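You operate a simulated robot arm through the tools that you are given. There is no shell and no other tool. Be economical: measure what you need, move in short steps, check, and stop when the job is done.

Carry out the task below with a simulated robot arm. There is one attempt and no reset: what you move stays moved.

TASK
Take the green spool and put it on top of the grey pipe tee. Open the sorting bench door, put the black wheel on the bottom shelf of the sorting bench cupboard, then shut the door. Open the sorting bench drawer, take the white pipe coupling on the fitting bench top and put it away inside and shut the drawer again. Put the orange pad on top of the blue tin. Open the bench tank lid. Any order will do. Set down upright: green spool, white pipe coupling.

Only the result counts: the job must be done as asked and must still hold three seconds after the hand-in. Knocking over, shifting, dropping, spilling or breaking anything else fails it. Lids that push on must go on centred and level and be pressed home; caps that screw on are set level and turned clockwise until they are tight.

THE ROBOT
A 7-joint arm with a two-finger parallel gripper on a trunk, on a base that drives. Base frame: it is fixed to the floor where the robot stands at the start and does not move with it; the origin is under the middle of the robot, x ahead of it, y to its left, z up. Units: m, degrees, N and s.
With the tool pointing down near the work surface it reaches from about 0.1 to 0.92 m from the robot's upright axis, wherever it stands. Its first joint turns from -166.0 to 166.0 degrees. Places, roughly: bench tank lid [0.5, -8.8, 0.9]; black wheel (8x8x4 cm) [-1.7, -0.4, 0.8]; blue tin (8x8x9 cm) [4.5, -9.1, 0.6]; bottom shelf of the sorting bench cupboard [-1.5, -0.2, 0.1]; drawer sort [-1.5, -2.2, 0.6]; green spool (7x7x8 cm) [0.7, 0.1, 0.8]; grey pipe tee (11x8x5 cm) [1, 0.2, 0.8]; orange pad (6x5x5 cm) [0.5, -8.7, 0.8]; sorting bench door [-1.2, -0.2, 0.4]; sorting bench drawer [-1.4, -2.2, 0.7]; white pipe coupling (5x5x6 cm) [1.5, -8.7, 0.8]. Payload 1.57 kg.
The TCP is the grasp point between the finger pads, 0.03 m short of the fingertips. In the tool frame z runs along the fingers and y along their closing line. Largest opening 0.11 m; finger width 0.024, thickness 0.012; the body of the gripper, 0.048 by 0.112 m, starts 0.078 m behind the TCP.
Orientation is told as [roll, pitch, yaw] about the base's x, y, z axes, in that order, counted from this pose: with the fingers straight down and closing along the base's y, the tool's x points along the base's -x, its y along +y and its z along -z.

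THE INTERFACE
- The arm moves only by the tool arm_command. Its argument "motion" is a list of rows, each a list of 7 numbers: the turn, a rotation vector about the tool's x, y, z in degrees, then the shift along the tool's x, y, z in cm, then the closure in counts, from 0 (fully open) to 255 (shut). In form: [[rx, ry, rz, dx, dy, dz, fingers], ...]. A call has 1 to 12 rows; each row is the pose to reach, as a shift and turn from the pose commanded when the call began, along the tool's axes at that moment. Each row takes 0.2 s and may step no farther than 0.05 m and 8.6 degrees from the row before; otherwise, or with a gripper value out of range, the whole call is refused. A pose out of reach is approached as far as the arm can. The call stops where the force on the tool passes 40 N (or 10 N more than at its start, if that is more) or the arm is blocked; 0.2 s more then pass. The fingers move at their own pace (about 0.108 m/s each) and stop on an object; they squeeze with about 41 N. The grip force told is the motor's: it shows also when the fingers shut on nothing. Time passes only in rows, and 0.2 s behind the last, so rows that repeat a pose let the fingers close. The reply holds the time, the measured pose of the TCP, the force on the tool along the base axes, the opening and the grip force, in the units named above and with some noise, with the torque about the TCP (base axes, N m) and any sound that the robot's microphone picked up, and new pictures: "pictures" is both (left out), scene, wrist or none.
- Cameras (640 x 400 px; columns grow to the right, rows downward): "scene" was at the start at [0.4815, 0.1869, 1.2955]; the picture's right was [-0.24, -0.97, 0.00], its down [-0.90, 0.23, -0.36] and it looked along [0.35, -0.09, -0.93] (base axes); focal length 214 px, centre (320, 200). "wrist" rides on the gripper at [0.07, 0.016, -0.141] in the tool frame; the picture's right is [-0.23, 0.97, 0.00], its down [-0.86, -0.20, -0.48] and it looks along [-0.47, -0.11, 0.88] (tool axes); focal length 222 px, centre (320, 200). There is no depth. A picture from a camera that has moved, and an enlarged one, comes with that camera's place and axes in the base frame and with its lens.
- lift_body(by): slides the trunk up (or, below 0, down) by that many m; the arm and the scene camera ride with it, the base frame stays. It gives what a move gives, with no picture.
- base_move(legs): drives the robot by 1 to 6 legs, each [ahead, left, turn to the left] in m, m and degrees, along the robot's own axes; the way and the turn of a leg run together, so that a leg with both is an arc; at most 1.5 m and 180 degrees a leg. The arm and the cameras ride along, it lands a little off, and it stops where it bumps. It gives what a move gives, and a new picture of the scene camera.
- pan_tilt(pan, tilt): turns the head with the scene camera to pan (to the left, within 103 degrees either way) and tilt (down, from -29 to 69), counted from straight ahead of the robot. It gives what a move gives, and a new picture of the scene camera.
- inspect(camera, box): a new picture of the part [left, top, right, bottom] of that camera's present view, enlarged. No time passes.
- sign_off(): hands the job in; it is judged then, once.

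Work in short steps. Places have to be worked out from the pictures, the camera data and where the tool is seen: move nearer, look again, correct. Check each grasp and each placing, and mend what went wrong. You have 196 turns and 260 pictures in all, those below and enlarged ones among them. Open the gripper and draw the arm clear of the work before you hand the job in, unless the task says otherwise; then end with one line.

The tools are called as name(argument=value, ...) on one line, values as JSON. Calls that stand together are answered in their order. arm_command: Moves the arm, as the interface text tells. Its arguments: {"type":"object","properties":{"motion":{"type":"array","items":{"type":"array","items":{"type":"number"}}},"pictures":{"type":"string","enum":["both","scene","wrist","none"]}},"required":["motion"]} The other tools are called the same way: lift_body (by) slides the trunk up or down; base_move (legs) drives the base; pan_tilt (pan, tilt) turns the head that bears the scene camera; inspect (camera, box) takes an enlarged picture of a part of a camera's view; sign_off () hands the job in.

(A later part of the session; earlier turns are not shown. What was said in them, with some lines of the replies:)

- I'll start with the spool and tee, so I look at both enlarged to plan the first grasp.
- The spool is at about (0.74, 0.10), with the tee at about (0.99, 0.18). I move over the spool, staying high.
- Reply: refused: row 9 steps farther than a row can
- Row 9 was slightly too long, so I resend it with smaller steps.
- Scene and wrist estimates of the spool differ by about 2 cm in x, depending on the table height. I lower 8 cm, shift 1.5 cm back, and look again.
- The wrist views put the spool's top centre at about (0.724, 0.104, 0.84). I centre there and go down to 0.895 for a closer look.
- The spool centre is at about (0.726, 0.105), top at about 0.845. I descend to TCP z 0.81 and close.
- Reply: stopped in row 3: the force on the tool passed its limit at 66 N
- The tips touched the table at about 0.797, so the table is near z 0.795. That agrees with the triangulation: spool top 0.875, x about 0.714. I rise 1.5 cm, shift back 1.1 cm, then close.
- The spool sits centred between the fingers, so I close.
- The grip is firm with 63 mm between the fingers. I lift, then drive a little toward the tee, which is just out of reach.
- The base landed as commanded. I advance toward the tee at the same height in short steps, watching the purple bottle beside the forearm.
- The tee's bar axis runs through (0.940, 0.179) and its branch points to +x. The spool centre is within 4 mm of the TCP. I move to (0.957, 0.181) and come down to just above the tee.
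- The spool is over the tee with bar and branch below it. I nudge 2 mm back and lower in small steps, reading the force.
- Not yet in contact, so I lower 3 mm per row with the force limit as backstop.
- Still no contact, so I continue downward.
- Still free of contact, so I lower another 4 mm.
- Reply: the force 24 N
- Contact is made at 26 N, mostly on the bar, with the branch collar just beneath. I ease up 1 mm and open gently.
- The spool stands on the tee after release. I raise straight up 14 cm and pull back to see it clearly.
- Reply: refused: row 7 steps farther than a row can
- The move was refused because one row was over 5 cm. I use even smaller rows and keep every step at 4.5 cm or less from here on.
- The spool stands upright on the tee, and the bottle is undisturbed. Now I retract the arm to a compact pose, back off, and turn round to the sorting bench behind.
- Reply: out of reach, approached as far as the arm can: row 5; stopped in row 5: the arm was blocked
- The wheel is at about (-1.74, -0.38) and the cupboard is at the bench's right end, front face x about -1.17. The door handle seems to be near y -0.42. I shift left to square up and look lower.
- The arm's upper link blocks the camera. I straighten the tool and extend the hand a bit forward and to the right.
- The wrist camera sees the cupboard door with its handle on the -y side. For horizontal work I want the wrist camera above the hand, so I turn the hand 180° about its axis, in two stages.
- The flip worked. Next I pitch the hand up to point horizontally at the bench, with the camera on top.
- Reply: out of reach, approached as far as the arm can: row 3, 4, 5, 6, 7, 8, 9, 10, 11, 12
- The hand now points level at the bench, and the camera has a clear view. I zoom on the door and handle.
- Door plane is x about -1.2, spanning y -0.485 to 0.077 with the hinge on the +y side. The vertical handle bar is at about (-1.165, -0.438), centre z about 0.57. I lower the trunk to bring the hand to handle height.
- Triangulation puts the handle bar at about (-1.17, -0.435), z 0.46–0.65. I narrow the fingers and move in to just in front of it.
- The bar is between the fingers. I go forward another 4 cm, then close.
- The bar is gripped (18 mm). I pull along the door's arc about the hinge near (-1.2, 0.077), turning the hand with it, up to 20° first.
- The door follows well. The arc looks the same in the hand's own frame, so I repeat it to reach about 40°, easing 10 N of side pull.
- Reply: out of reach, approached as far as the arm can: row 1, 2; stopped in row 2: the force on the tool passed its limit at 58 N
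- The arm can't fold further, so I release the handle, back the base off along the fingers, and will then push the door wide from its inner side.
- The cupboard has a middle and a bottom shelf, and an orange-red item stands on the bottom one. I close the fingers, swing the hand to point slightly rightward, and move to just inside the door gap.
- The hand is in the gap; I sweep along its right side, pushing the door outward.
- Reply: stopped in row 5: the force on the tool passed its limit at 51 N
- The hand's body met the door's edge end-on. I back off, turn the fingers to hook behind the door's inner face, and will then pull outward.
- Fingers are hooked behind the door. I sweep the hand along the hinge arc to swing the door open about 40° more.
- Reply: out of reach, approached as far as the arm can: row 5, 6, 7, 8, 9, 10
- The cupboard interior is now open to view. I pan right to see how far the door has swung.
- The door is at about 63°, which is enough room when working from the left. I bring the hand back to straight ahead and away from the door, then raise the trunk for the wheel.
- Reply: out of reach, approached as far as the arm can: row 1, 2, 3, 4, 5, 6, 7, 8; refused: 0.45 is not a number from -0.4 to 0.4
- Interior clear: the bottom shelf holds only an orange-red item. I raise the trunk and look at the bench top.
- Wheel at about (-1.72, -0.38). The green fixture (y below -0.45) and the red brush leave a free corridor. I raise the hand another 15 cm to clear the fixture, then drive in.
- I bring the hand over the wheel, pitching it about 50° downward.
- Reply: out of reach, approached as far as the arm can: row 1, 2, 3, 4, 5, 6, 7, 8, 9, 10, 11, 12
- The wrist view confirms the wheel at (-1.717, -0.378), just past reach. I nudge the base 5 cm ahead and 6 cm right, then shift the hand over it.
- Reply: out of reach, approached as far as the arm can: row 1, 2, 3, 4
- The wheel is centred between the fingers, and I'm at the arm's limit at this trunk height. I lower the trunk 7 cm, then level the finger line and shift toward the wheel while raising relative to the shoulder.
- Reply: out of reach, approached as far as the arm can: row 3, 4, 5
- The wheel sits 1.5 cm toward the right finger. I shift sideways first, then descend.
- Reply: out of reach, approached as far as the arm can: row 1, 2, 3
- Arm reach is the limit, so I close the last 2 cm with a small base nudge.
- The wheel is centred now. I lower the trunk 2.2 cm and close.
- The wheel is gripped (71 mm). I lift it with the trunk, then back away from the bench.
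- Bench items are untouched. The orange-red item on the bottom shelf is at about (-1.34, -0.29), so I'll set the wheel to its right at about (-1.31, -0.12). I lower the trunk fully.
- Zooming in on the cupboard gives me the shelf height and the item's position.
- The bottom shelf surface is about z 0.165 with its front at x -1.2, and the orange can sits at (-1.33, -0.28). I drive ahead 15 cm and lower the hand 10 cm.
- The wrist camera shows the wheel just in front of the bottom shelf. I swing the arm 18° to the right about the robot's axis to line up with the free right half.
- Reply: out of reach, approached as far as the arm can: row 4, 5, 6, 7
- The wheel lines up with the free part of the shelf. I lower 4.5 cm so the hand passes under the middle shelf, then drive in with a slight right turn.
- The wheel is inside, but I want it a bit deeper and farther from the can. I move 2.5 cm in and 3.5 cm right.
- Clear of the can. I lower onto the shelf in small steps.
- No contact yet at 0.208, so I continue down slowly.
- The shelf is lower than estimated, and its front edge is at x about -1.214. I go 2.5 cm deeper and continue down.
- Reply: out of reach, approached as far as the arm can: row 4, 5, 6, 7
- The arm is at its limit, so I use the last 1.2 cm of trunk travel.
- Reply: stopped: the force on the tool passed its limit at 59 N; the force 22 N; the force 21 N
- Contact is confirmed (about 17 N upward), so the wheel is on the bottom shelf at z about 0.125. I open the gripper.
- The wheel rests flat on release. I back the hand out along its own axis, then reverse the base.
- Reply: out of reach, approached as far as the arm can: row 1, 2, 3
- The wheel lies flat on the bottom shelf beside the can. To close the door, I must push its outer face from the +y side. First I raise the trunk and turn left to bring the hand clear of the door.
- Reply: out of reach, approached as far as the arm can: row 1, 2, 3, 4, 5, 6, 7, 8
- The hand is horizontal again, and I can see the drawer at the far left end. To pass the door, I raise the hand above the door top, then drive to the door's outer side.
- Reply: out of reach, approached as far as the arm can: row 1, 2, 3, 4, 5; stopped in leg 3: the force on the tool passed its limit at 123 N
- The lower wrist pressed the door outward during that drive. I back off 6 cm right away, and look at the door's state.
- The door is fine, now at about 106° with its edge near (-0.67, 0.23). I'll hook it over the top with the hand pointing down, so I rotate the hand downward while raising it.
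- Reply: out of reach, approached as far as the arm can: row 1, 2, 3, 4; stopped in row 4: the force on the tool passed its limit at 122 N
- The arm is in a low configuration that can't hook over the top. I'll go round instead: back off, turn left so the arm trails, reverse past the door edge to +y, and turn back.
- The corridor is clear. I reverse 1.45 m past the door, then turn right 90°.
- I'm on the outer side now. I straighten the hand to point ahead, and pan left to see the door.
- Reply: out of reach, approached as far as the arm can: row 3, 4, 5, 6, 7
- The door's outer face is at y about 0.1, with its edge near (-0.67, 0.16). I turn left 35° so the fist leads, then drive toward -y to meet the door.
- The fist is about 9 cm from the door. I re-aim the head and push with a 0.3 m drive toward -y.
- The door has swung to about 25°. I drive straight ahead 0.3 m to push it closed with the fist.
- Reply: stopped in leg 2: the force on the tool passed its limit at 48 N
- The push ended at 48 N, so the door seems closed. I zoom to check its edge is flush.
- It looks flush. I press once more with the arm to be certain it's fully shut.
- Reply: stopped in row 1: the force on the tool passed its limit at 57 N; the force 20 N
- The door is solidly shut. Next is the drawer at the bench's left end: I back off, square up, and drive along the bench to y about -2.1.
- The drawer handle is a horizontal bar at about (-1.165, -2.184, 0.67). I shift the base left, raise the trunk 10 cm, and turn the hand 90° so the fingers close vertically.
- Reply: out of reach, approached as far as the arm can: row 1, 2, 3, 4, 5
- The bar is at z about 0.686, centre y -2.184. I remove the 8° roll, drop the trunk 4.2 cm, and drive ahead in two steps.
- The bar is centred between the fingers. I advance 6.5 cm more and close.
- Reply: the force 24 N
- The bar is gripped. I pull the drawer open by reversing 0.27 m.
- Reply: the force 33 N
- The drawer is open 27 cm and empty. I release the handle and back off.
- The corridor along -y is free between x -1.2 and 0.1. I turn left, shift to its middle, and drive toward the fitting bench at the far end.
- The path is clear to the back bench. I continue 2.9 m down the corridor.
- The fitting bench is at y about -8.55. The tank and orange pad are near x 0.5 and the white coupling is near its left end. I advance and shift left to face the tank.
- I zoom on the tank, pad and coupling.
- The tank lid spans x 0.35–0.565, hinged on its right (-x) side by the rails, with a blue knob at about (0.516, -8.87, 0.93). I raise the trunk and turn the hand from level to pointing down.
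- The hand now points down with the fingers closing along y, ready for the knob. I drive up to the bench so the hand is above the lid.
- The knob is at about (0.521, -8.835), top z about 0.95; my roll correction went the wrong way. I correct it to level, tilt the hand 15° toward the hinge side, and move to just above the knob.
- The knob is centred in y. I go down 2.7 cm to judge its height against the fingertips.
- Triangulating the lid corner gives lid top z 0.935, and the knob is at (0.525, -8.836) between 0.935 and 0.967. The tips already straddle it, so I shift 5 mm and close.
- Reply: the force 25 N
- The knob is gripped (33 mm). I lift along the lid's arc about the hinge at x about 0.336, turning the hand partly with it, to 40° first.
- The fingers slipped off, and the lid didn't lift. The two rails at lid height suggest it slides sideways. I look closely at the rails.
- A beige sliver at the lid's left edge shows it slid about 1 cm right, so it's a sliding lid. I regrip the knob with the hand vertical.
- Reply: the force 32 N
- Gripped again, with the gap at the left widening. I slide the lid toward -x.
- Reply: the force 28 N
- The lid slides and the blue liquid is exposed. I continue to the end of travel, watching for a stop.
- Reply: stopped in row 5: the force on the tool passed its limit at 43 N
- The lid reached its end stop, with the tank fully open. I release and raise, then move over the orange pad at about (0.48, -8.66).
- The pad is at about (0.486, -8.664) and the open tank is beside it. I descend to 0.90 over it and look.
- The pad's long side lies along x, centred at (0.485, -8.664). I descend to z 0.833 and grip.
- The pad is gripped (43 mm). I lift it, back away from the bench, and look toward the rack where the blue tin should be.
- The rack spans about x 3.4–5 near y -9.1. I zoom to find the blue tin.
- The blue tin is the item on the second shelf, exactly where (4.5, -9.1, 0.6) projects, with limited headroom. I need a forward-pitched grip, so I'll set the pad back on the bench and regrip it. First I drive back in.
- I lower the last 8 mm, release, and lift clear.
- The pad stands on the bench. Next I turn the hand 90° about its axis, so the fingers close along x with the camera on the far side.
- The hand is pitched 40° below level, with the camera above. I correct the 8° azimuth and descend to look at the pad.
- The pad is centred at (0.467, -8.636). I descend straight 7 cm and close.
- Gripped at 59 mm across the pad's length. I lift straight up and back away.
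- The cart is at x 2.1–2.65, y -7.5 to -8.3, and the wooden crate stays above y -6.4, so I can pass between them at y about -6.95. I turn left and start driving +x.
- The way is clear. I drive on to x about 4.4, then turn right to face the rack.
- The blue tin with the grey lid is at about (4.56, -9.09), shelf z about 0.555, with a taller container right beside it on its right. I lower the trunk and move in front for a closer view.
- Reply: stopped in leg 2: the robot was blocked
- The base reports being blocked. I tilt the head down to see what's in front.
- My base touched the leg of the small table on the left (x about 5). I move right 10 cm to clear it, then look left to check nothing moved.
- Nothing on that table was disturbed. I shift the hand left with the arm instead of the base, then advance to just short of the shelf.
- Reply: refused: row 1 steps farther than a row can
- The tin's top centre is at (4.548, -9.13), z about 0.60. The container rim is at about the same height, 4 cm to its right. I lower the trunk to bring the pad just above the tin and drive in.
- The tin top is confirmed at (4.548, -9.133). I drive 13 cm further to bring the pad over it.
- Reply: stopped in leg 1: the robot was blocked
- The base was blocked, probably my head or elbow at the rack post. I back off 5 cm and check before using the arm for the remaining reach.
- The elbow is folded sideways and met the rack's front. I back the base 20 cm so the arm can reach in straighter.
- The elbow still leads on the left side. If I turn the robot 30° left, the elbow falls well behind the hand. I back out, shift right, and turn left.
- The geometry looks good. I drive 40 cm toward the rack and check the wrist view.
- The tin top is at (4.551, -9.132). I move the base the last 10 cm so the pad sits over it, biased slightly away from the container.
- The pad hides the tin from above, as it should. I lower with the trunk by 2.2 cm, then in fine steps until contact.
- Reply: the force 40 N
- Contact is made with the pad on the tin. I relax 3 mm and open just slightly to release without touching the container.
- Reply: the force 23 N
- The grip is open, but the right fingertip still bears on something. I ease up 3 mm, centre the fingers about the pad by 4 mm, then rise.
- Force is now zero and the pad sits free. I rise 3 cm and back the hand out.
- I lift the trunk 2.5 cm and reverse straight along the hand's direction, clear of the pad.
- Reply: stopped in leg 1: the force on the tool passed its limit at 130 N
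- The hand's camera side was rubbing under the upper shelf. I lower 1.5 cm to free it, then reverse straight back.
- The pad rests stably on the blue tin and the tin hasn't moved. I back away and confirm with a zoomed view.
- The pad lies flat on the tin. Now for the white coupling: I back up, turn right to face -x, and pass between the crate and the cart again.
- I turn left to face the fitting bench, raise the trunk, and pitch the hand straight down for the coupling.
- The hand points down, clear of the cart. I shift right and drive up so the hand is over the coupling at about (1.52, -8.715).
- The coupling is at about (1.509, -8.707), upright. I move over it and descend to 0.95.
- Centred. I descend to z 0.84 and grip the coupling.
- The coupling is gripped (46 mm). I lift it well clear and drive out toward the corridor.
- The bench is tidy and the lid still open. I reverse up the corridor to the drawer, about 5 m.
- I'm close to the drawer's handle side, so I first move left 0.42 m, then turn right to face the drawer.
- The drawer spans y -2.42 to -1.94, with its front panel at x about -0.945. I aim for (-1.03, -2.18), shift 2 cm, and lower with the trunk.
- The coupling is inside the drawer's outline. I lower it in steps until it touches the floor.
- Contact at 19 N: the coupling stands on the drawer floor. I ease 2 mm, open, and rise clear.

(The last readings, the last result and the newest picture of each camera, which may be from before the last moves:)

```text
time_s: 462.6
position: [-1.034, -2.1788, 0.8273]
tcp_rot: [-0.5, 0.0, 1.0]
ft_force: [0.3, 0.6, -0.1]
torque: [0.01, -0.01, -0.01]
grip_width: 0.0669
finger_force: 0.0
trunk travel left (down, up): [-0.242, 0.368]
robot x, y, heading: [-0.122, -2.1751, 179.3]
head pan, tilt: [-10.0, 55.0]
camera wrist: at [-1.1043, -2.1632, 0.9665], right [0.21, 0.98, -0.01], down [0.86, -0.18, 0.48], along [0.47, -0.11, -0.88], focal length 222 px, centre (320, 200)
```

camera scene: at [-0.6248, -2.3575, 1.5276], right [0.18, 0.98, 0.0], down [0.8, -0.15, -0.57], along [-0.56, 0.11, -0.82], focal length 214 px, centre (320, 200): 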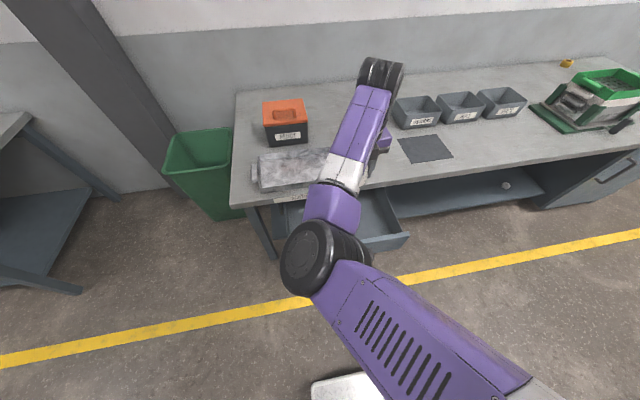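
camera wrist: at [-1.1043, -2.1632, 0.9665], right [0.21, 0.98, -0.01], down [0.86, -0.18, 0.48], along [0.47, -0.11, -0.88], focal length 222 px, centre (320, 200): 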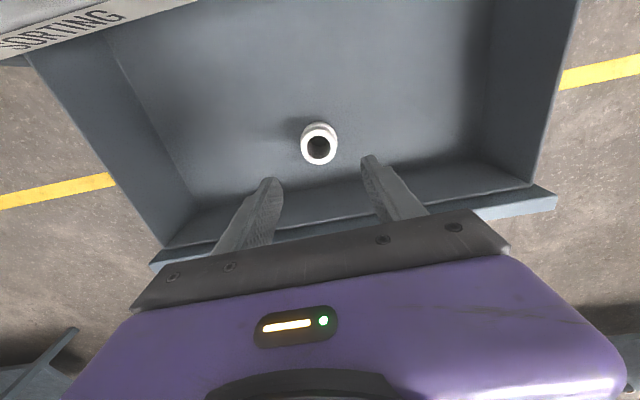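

The coupling stands upright in the drawer. To shut it I'll push the front panel with a forward-pitched fist, so I back off and pitch the hand up 60°.

base_move(legs=[[-0.25, 0, 0.5], [0, -0.13, 0]])

arm_command(motion=[[0, 7.5, 0, 0, 0, 0, 255], [0, 15, 0, 0, 0, 0, 255], [0, 22.5, 0, 0, 0, 0, 255], [0, 30, 0, 0, 0, 0, 255], [0, 37.5, 0, 0, 0, 0, 255], [0, 45, 0, 0, 0, 0, 255], [0, 52.5, 0, 0, 0, 0, 255], [0, 60, 0, 0, 0, 0, 255], [0, 60, 0, 0, 0, 0, 255]], pictures="scene")

```text
time_s: 465.3
position: [-0.7837, -2.0537, 0.8268]
tcp_rot: [-0.5, 0.0, 1.1]
ft_force: [0.3, -0.2, -0.6]
torque: [0.0, 0.04, 0.01]
grip_width: 0.0669
finger_force: 0.0
trunk travel left (down, up): [-0.242, 0.368]
robot x, y, heading: [0.1223, -2.0513, 179.5]
head pan, tilt: [-10.0, 55.0]
camera scene: at [-0.3748, -2.2318, 1.1776], right [0.18, 0.98, 0.0], down [0.81, -0.15, -0.57], along [-0.56, 0.11, -0.82], focal length 214 px, centre (320, 200)
```

scene: 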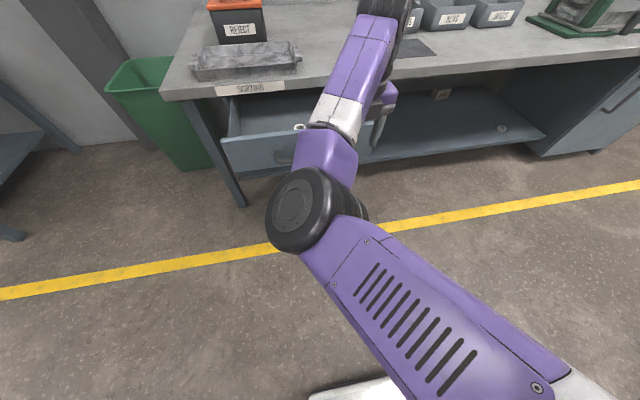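

```text
time_s: 467.3
position: [-0.785, -2.0539, 0.8255]
tcp_rot: [-1.0, 60.1, 0.3]
ft_force: [-0.9, -0.4, 0.0]
torque: [-0.03, 0.04, 0.02]
grip_width: 0.0002
finger_force: 21.0
trunk travel left (down, up): [-0.242, 0.368]
robot x, y, heading: [0.1253, -2.0483, 179.5]
head pan, tilt: [-10.0, 55.0]
camera scene: at [-0.3748, -2.2318, 1.1776], right [0.18, 0.98, 0.0], down [0.81, -0.15, -0.57], along [-0.56, 0.11, -0.82], focal length 214 px, centre (320, 200)
```

scene: 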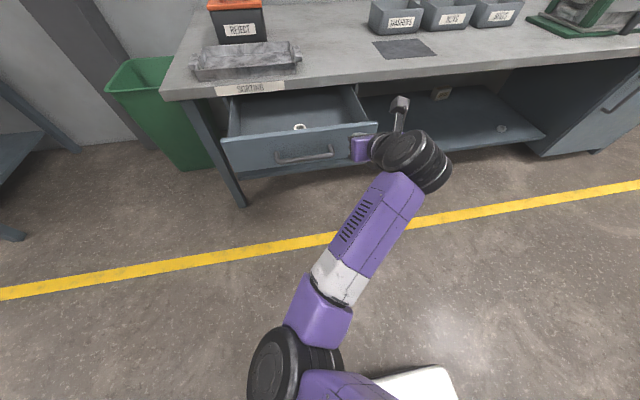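

The fist is beside the handle at panel height once lowered. I lower the trunk 13.5 cm and push forward in stages.

lift_body(by=-0.135)

base_move(legs=[[0.1, 0, 0], [0.06, 0, 0], [0.06, 0, 0]])

```text
time_s: 468.9
position: [-0.7837, -2.0543, 0.6898]
tcp_rot: [-1.0, 60.1, 0.1]
ft_force: [-0.5, 0.1, 0.4]
torque: [0.03, 0.01, -0.01]
grip_width: 0.0003
finger_force: 21.3
trunk travel left (down, up): [-0.107, 0.503]
robot x, y, heading: [0.1249, -2.0485, 179.2]
head pan, tilt: [-10.0, 55.0]
```

```text
time_s: 471.2
position: [-1.0062, -2.0496, 0.6889]
tcp_rot: [-1.0, 60.0, 0.2]
ft_force: [-0.5, -0.1, -0.4]
torque: [-0.01, -0.01, -0.02]
grip_width: 0.0
finger_force: 21.2
trunk travel left (down, up): [-0.107, 0.503]
robot x, y, heading: [-0.0989, -2.0489, 179.0]
head pan, tilt: [-10.0, 55.0]
camera scene: at [-0.5974, -2.228, 1.0426], right [0.19, 0.98, 0.0], down [0.8, -0.15, -0.57], along [-0.56, 0.11, -0.82], focal length 214 px, centre (320, 200)
```

scene: 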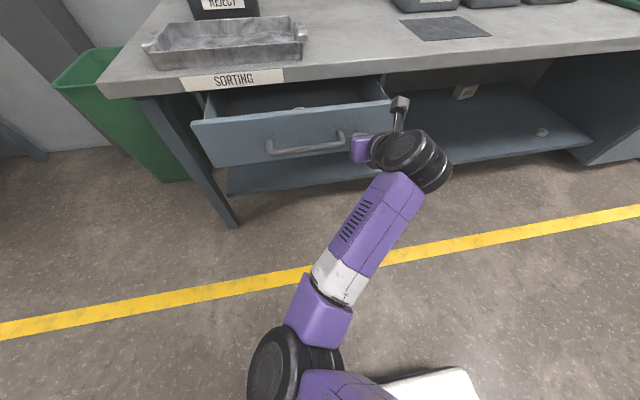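

The drawer is closing smoothly. I check that the coupling still stands.

inspect(camera="scene", box=[190, 70, 400, 180])

```text
3.05 times, centred on (295, 125) of scene
camera zoom: at [-0.5974, -2.228, 1.0426], right [0.19, 0.98, 0.0], down [0.8, -0.15, -0.57], along [-0.56, 0.11, -0.82], focal length 654 px, centre (396, 429)
```

zoom: 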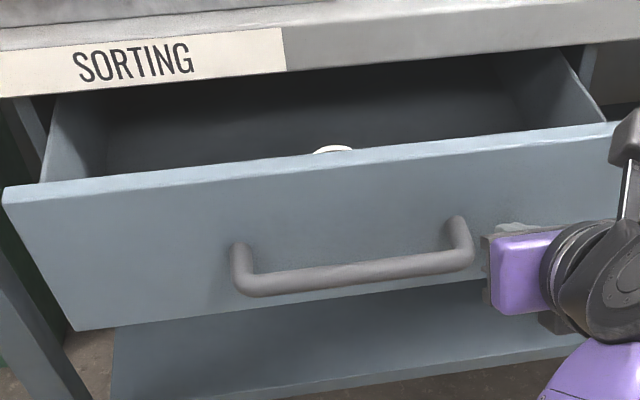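

The coupling's white rim is visible upright behind the panel. I push the remaining 17 cm.

base_move(legs=[[0.08, 0, 0], [0.06, 0, 0], [0.05, 0, 0]])

```text
time_s: 473.3
position: [-1.166, -2.0436, 0.6908]
tcp_rot: [-0.9, 59.6, 0.0]
ft_force: [12.0, -2.0, 4.1]
torque: [-0.01, 0.11, 0.01]
grip_width: 0.0
finger_force: 20.9
trunk travel left (down, up): [-0.107, 0.503]
robot x, y, heading: [-0.2604, -2.0461, 178.8]
head pan, tilt: [-10.0, 55.0]
stopped in leg 3: the force on the tool passed its limit at 155 N (the readings are from after the stop); the commanded pose is now the measured one
camera scene: at [-0.7628, -2.2241, 1.0426], right [0.19, 0.98, 0.0], down [0.8, -0.15, -0.57], along [-0.56, 0.11, -0.82], focal length 214 px, centre (320, 200)
```

scene: 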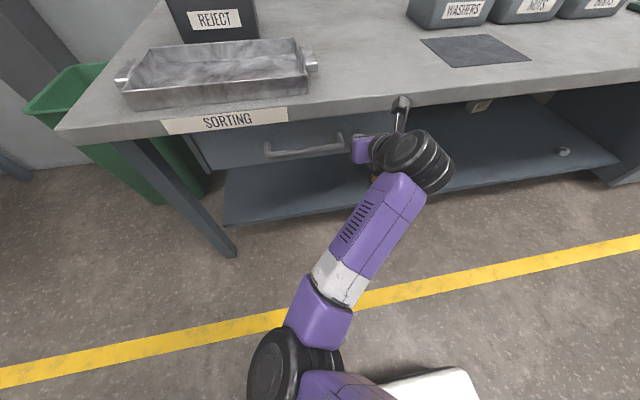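

The push ended hard at a face position of x about -1.19. The handle is back at x -1.169, its original closed place. I zoom to verify.

inspect(camera="scene", box=[150, 90, 420, 240])

```text
2.37 times, centred on (285, 165) of scene
camera zoom: at [-0.7628, -2.2241, 1.0426], right [0.19, 0.98, 0.0], down [0.8, -0.15, -0.57], along [-0.56, 0.11, -0.82], focal length 508 px, centre (403, 283)
```

zoom: 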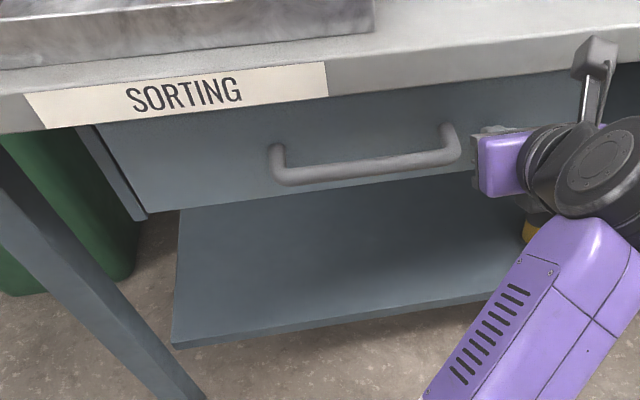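

The drawer is flush. I back off, open the gripper, and check the cupboard door from here.

base_move(legs=[[-0.33, 0, 0]])

arm_command(motion=[[0, 0, 0, 0, 0, 0, 100], [0, 0, 0, 0, 0, 0, 40], [0, 0, 0, 0, 0, 0, 40]], pictures="none")

pan_tilt(pan=-60, tilt=30)

```text
time_s: 475.5
position: [-0.8349, -2.049, 0.6877]
tcp_rot: [-1.0, 59.4, 0.0]
ft_force: [-0.2, 0.7, 0.4]
torque: [0.01, -0.05, -0.01]
grip_width: 0.0
finger_force: 20.7
trunk travel left (down, up): [-0.107, 0.503]
robot x, y, heading: [0.0704, -2.05, 179.1]
head pan, tilt: [-10.0, 55.0]
camera scene: at [-0.4317, -2.2294, 1.0426], right [0.19, 0.98, 0.0], down [0.8, -0.15, -0.57], along [-0.56, 0.11, -0.82], focal length 214 px, centre (320, 200)
```

scene: 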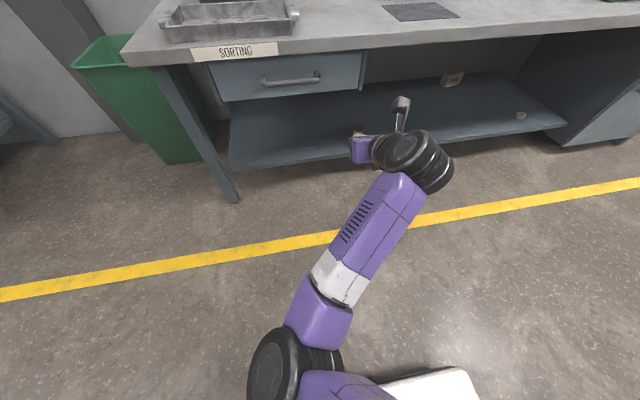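

```text
time_s: 476.3
position: [-0.8347, -2.0495, 0.6897]
tcp_rot: [-1.1, 59.4, 0.0]
ft_force: [0.6, 0.6, 0.6]
torque: [-0.01, -0.02, -0.01]
grip_width: 0.0928
finger_force: 0.1
trunk travel left (down, up): [-0.107, 0.503]
robot x, y, heading: [0.0686, -2.0484, 179.1]
head pan, tilt: [-10.0, 55.0]
```

```text
time_s: 477.5
position: [-0.8356, -2.0495, 0.6888]
tcp_rot: [-1.0, 59.5, -0.1]
ft_force: [1.0, 0.7, 0.7]
torque: [-0.01, 0.01, -0.01]
grip_width: 0.0924
finger_force: 0.0
trunk travel left (down, up): [-0.107, 0.503]
robot x, y, heading: [0.0673, -2.049, 179.0]
head pan, tilt: [-60.0, 30.0]
camera scene: at [-0.405, -2.164, 1.0786], right [0.87, 0.49, 0.0], down [0.24, -0.44, -0.87], along [-0.42, 0.76, -0.5], focal length 214 px, centre (320, 200)
```

scene: 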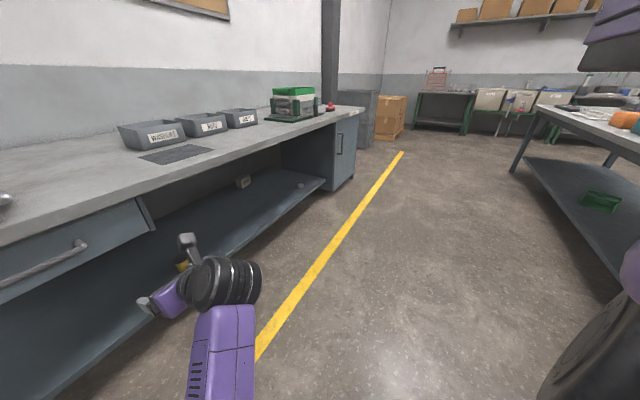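

One last zoom on the door to confirm it's flush.

inspect(camera="scene", box=[270, 80, 430, 200])

```text
3.33 times, centred on (350, 140) of scene
camera zoom: at [-0.405, -2.164, 1.0786], right [0.87, 0.49, 0.0], down [0.24, -0.44, -0.87], along [-0.42, 0.76, -0.5], focal length 715 px, centre (220, 400)
```

zoom: 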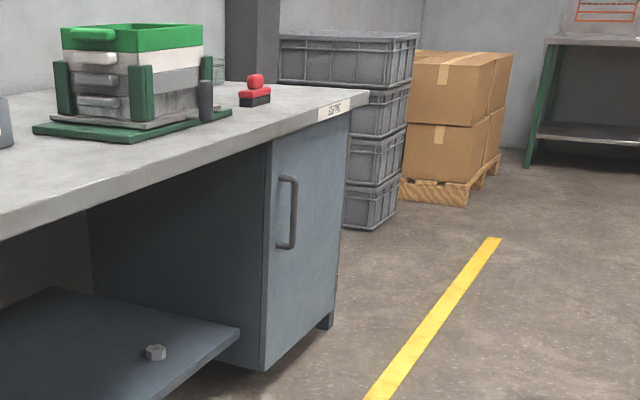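

The door and drawer are shut, the other placements were checked as they were made, the gripper is open and the arm is clear. I hand in.

sign_off()

```text
The job is handed in.
```

All five tasks are done and handed in: the spool is upright on the tee, the wheel is on the bottom shelf with the door shut, the coupling is upright in the shut drawer, the pad is on the blue tin about 1.7 cm off centre, and the tank lid is open.
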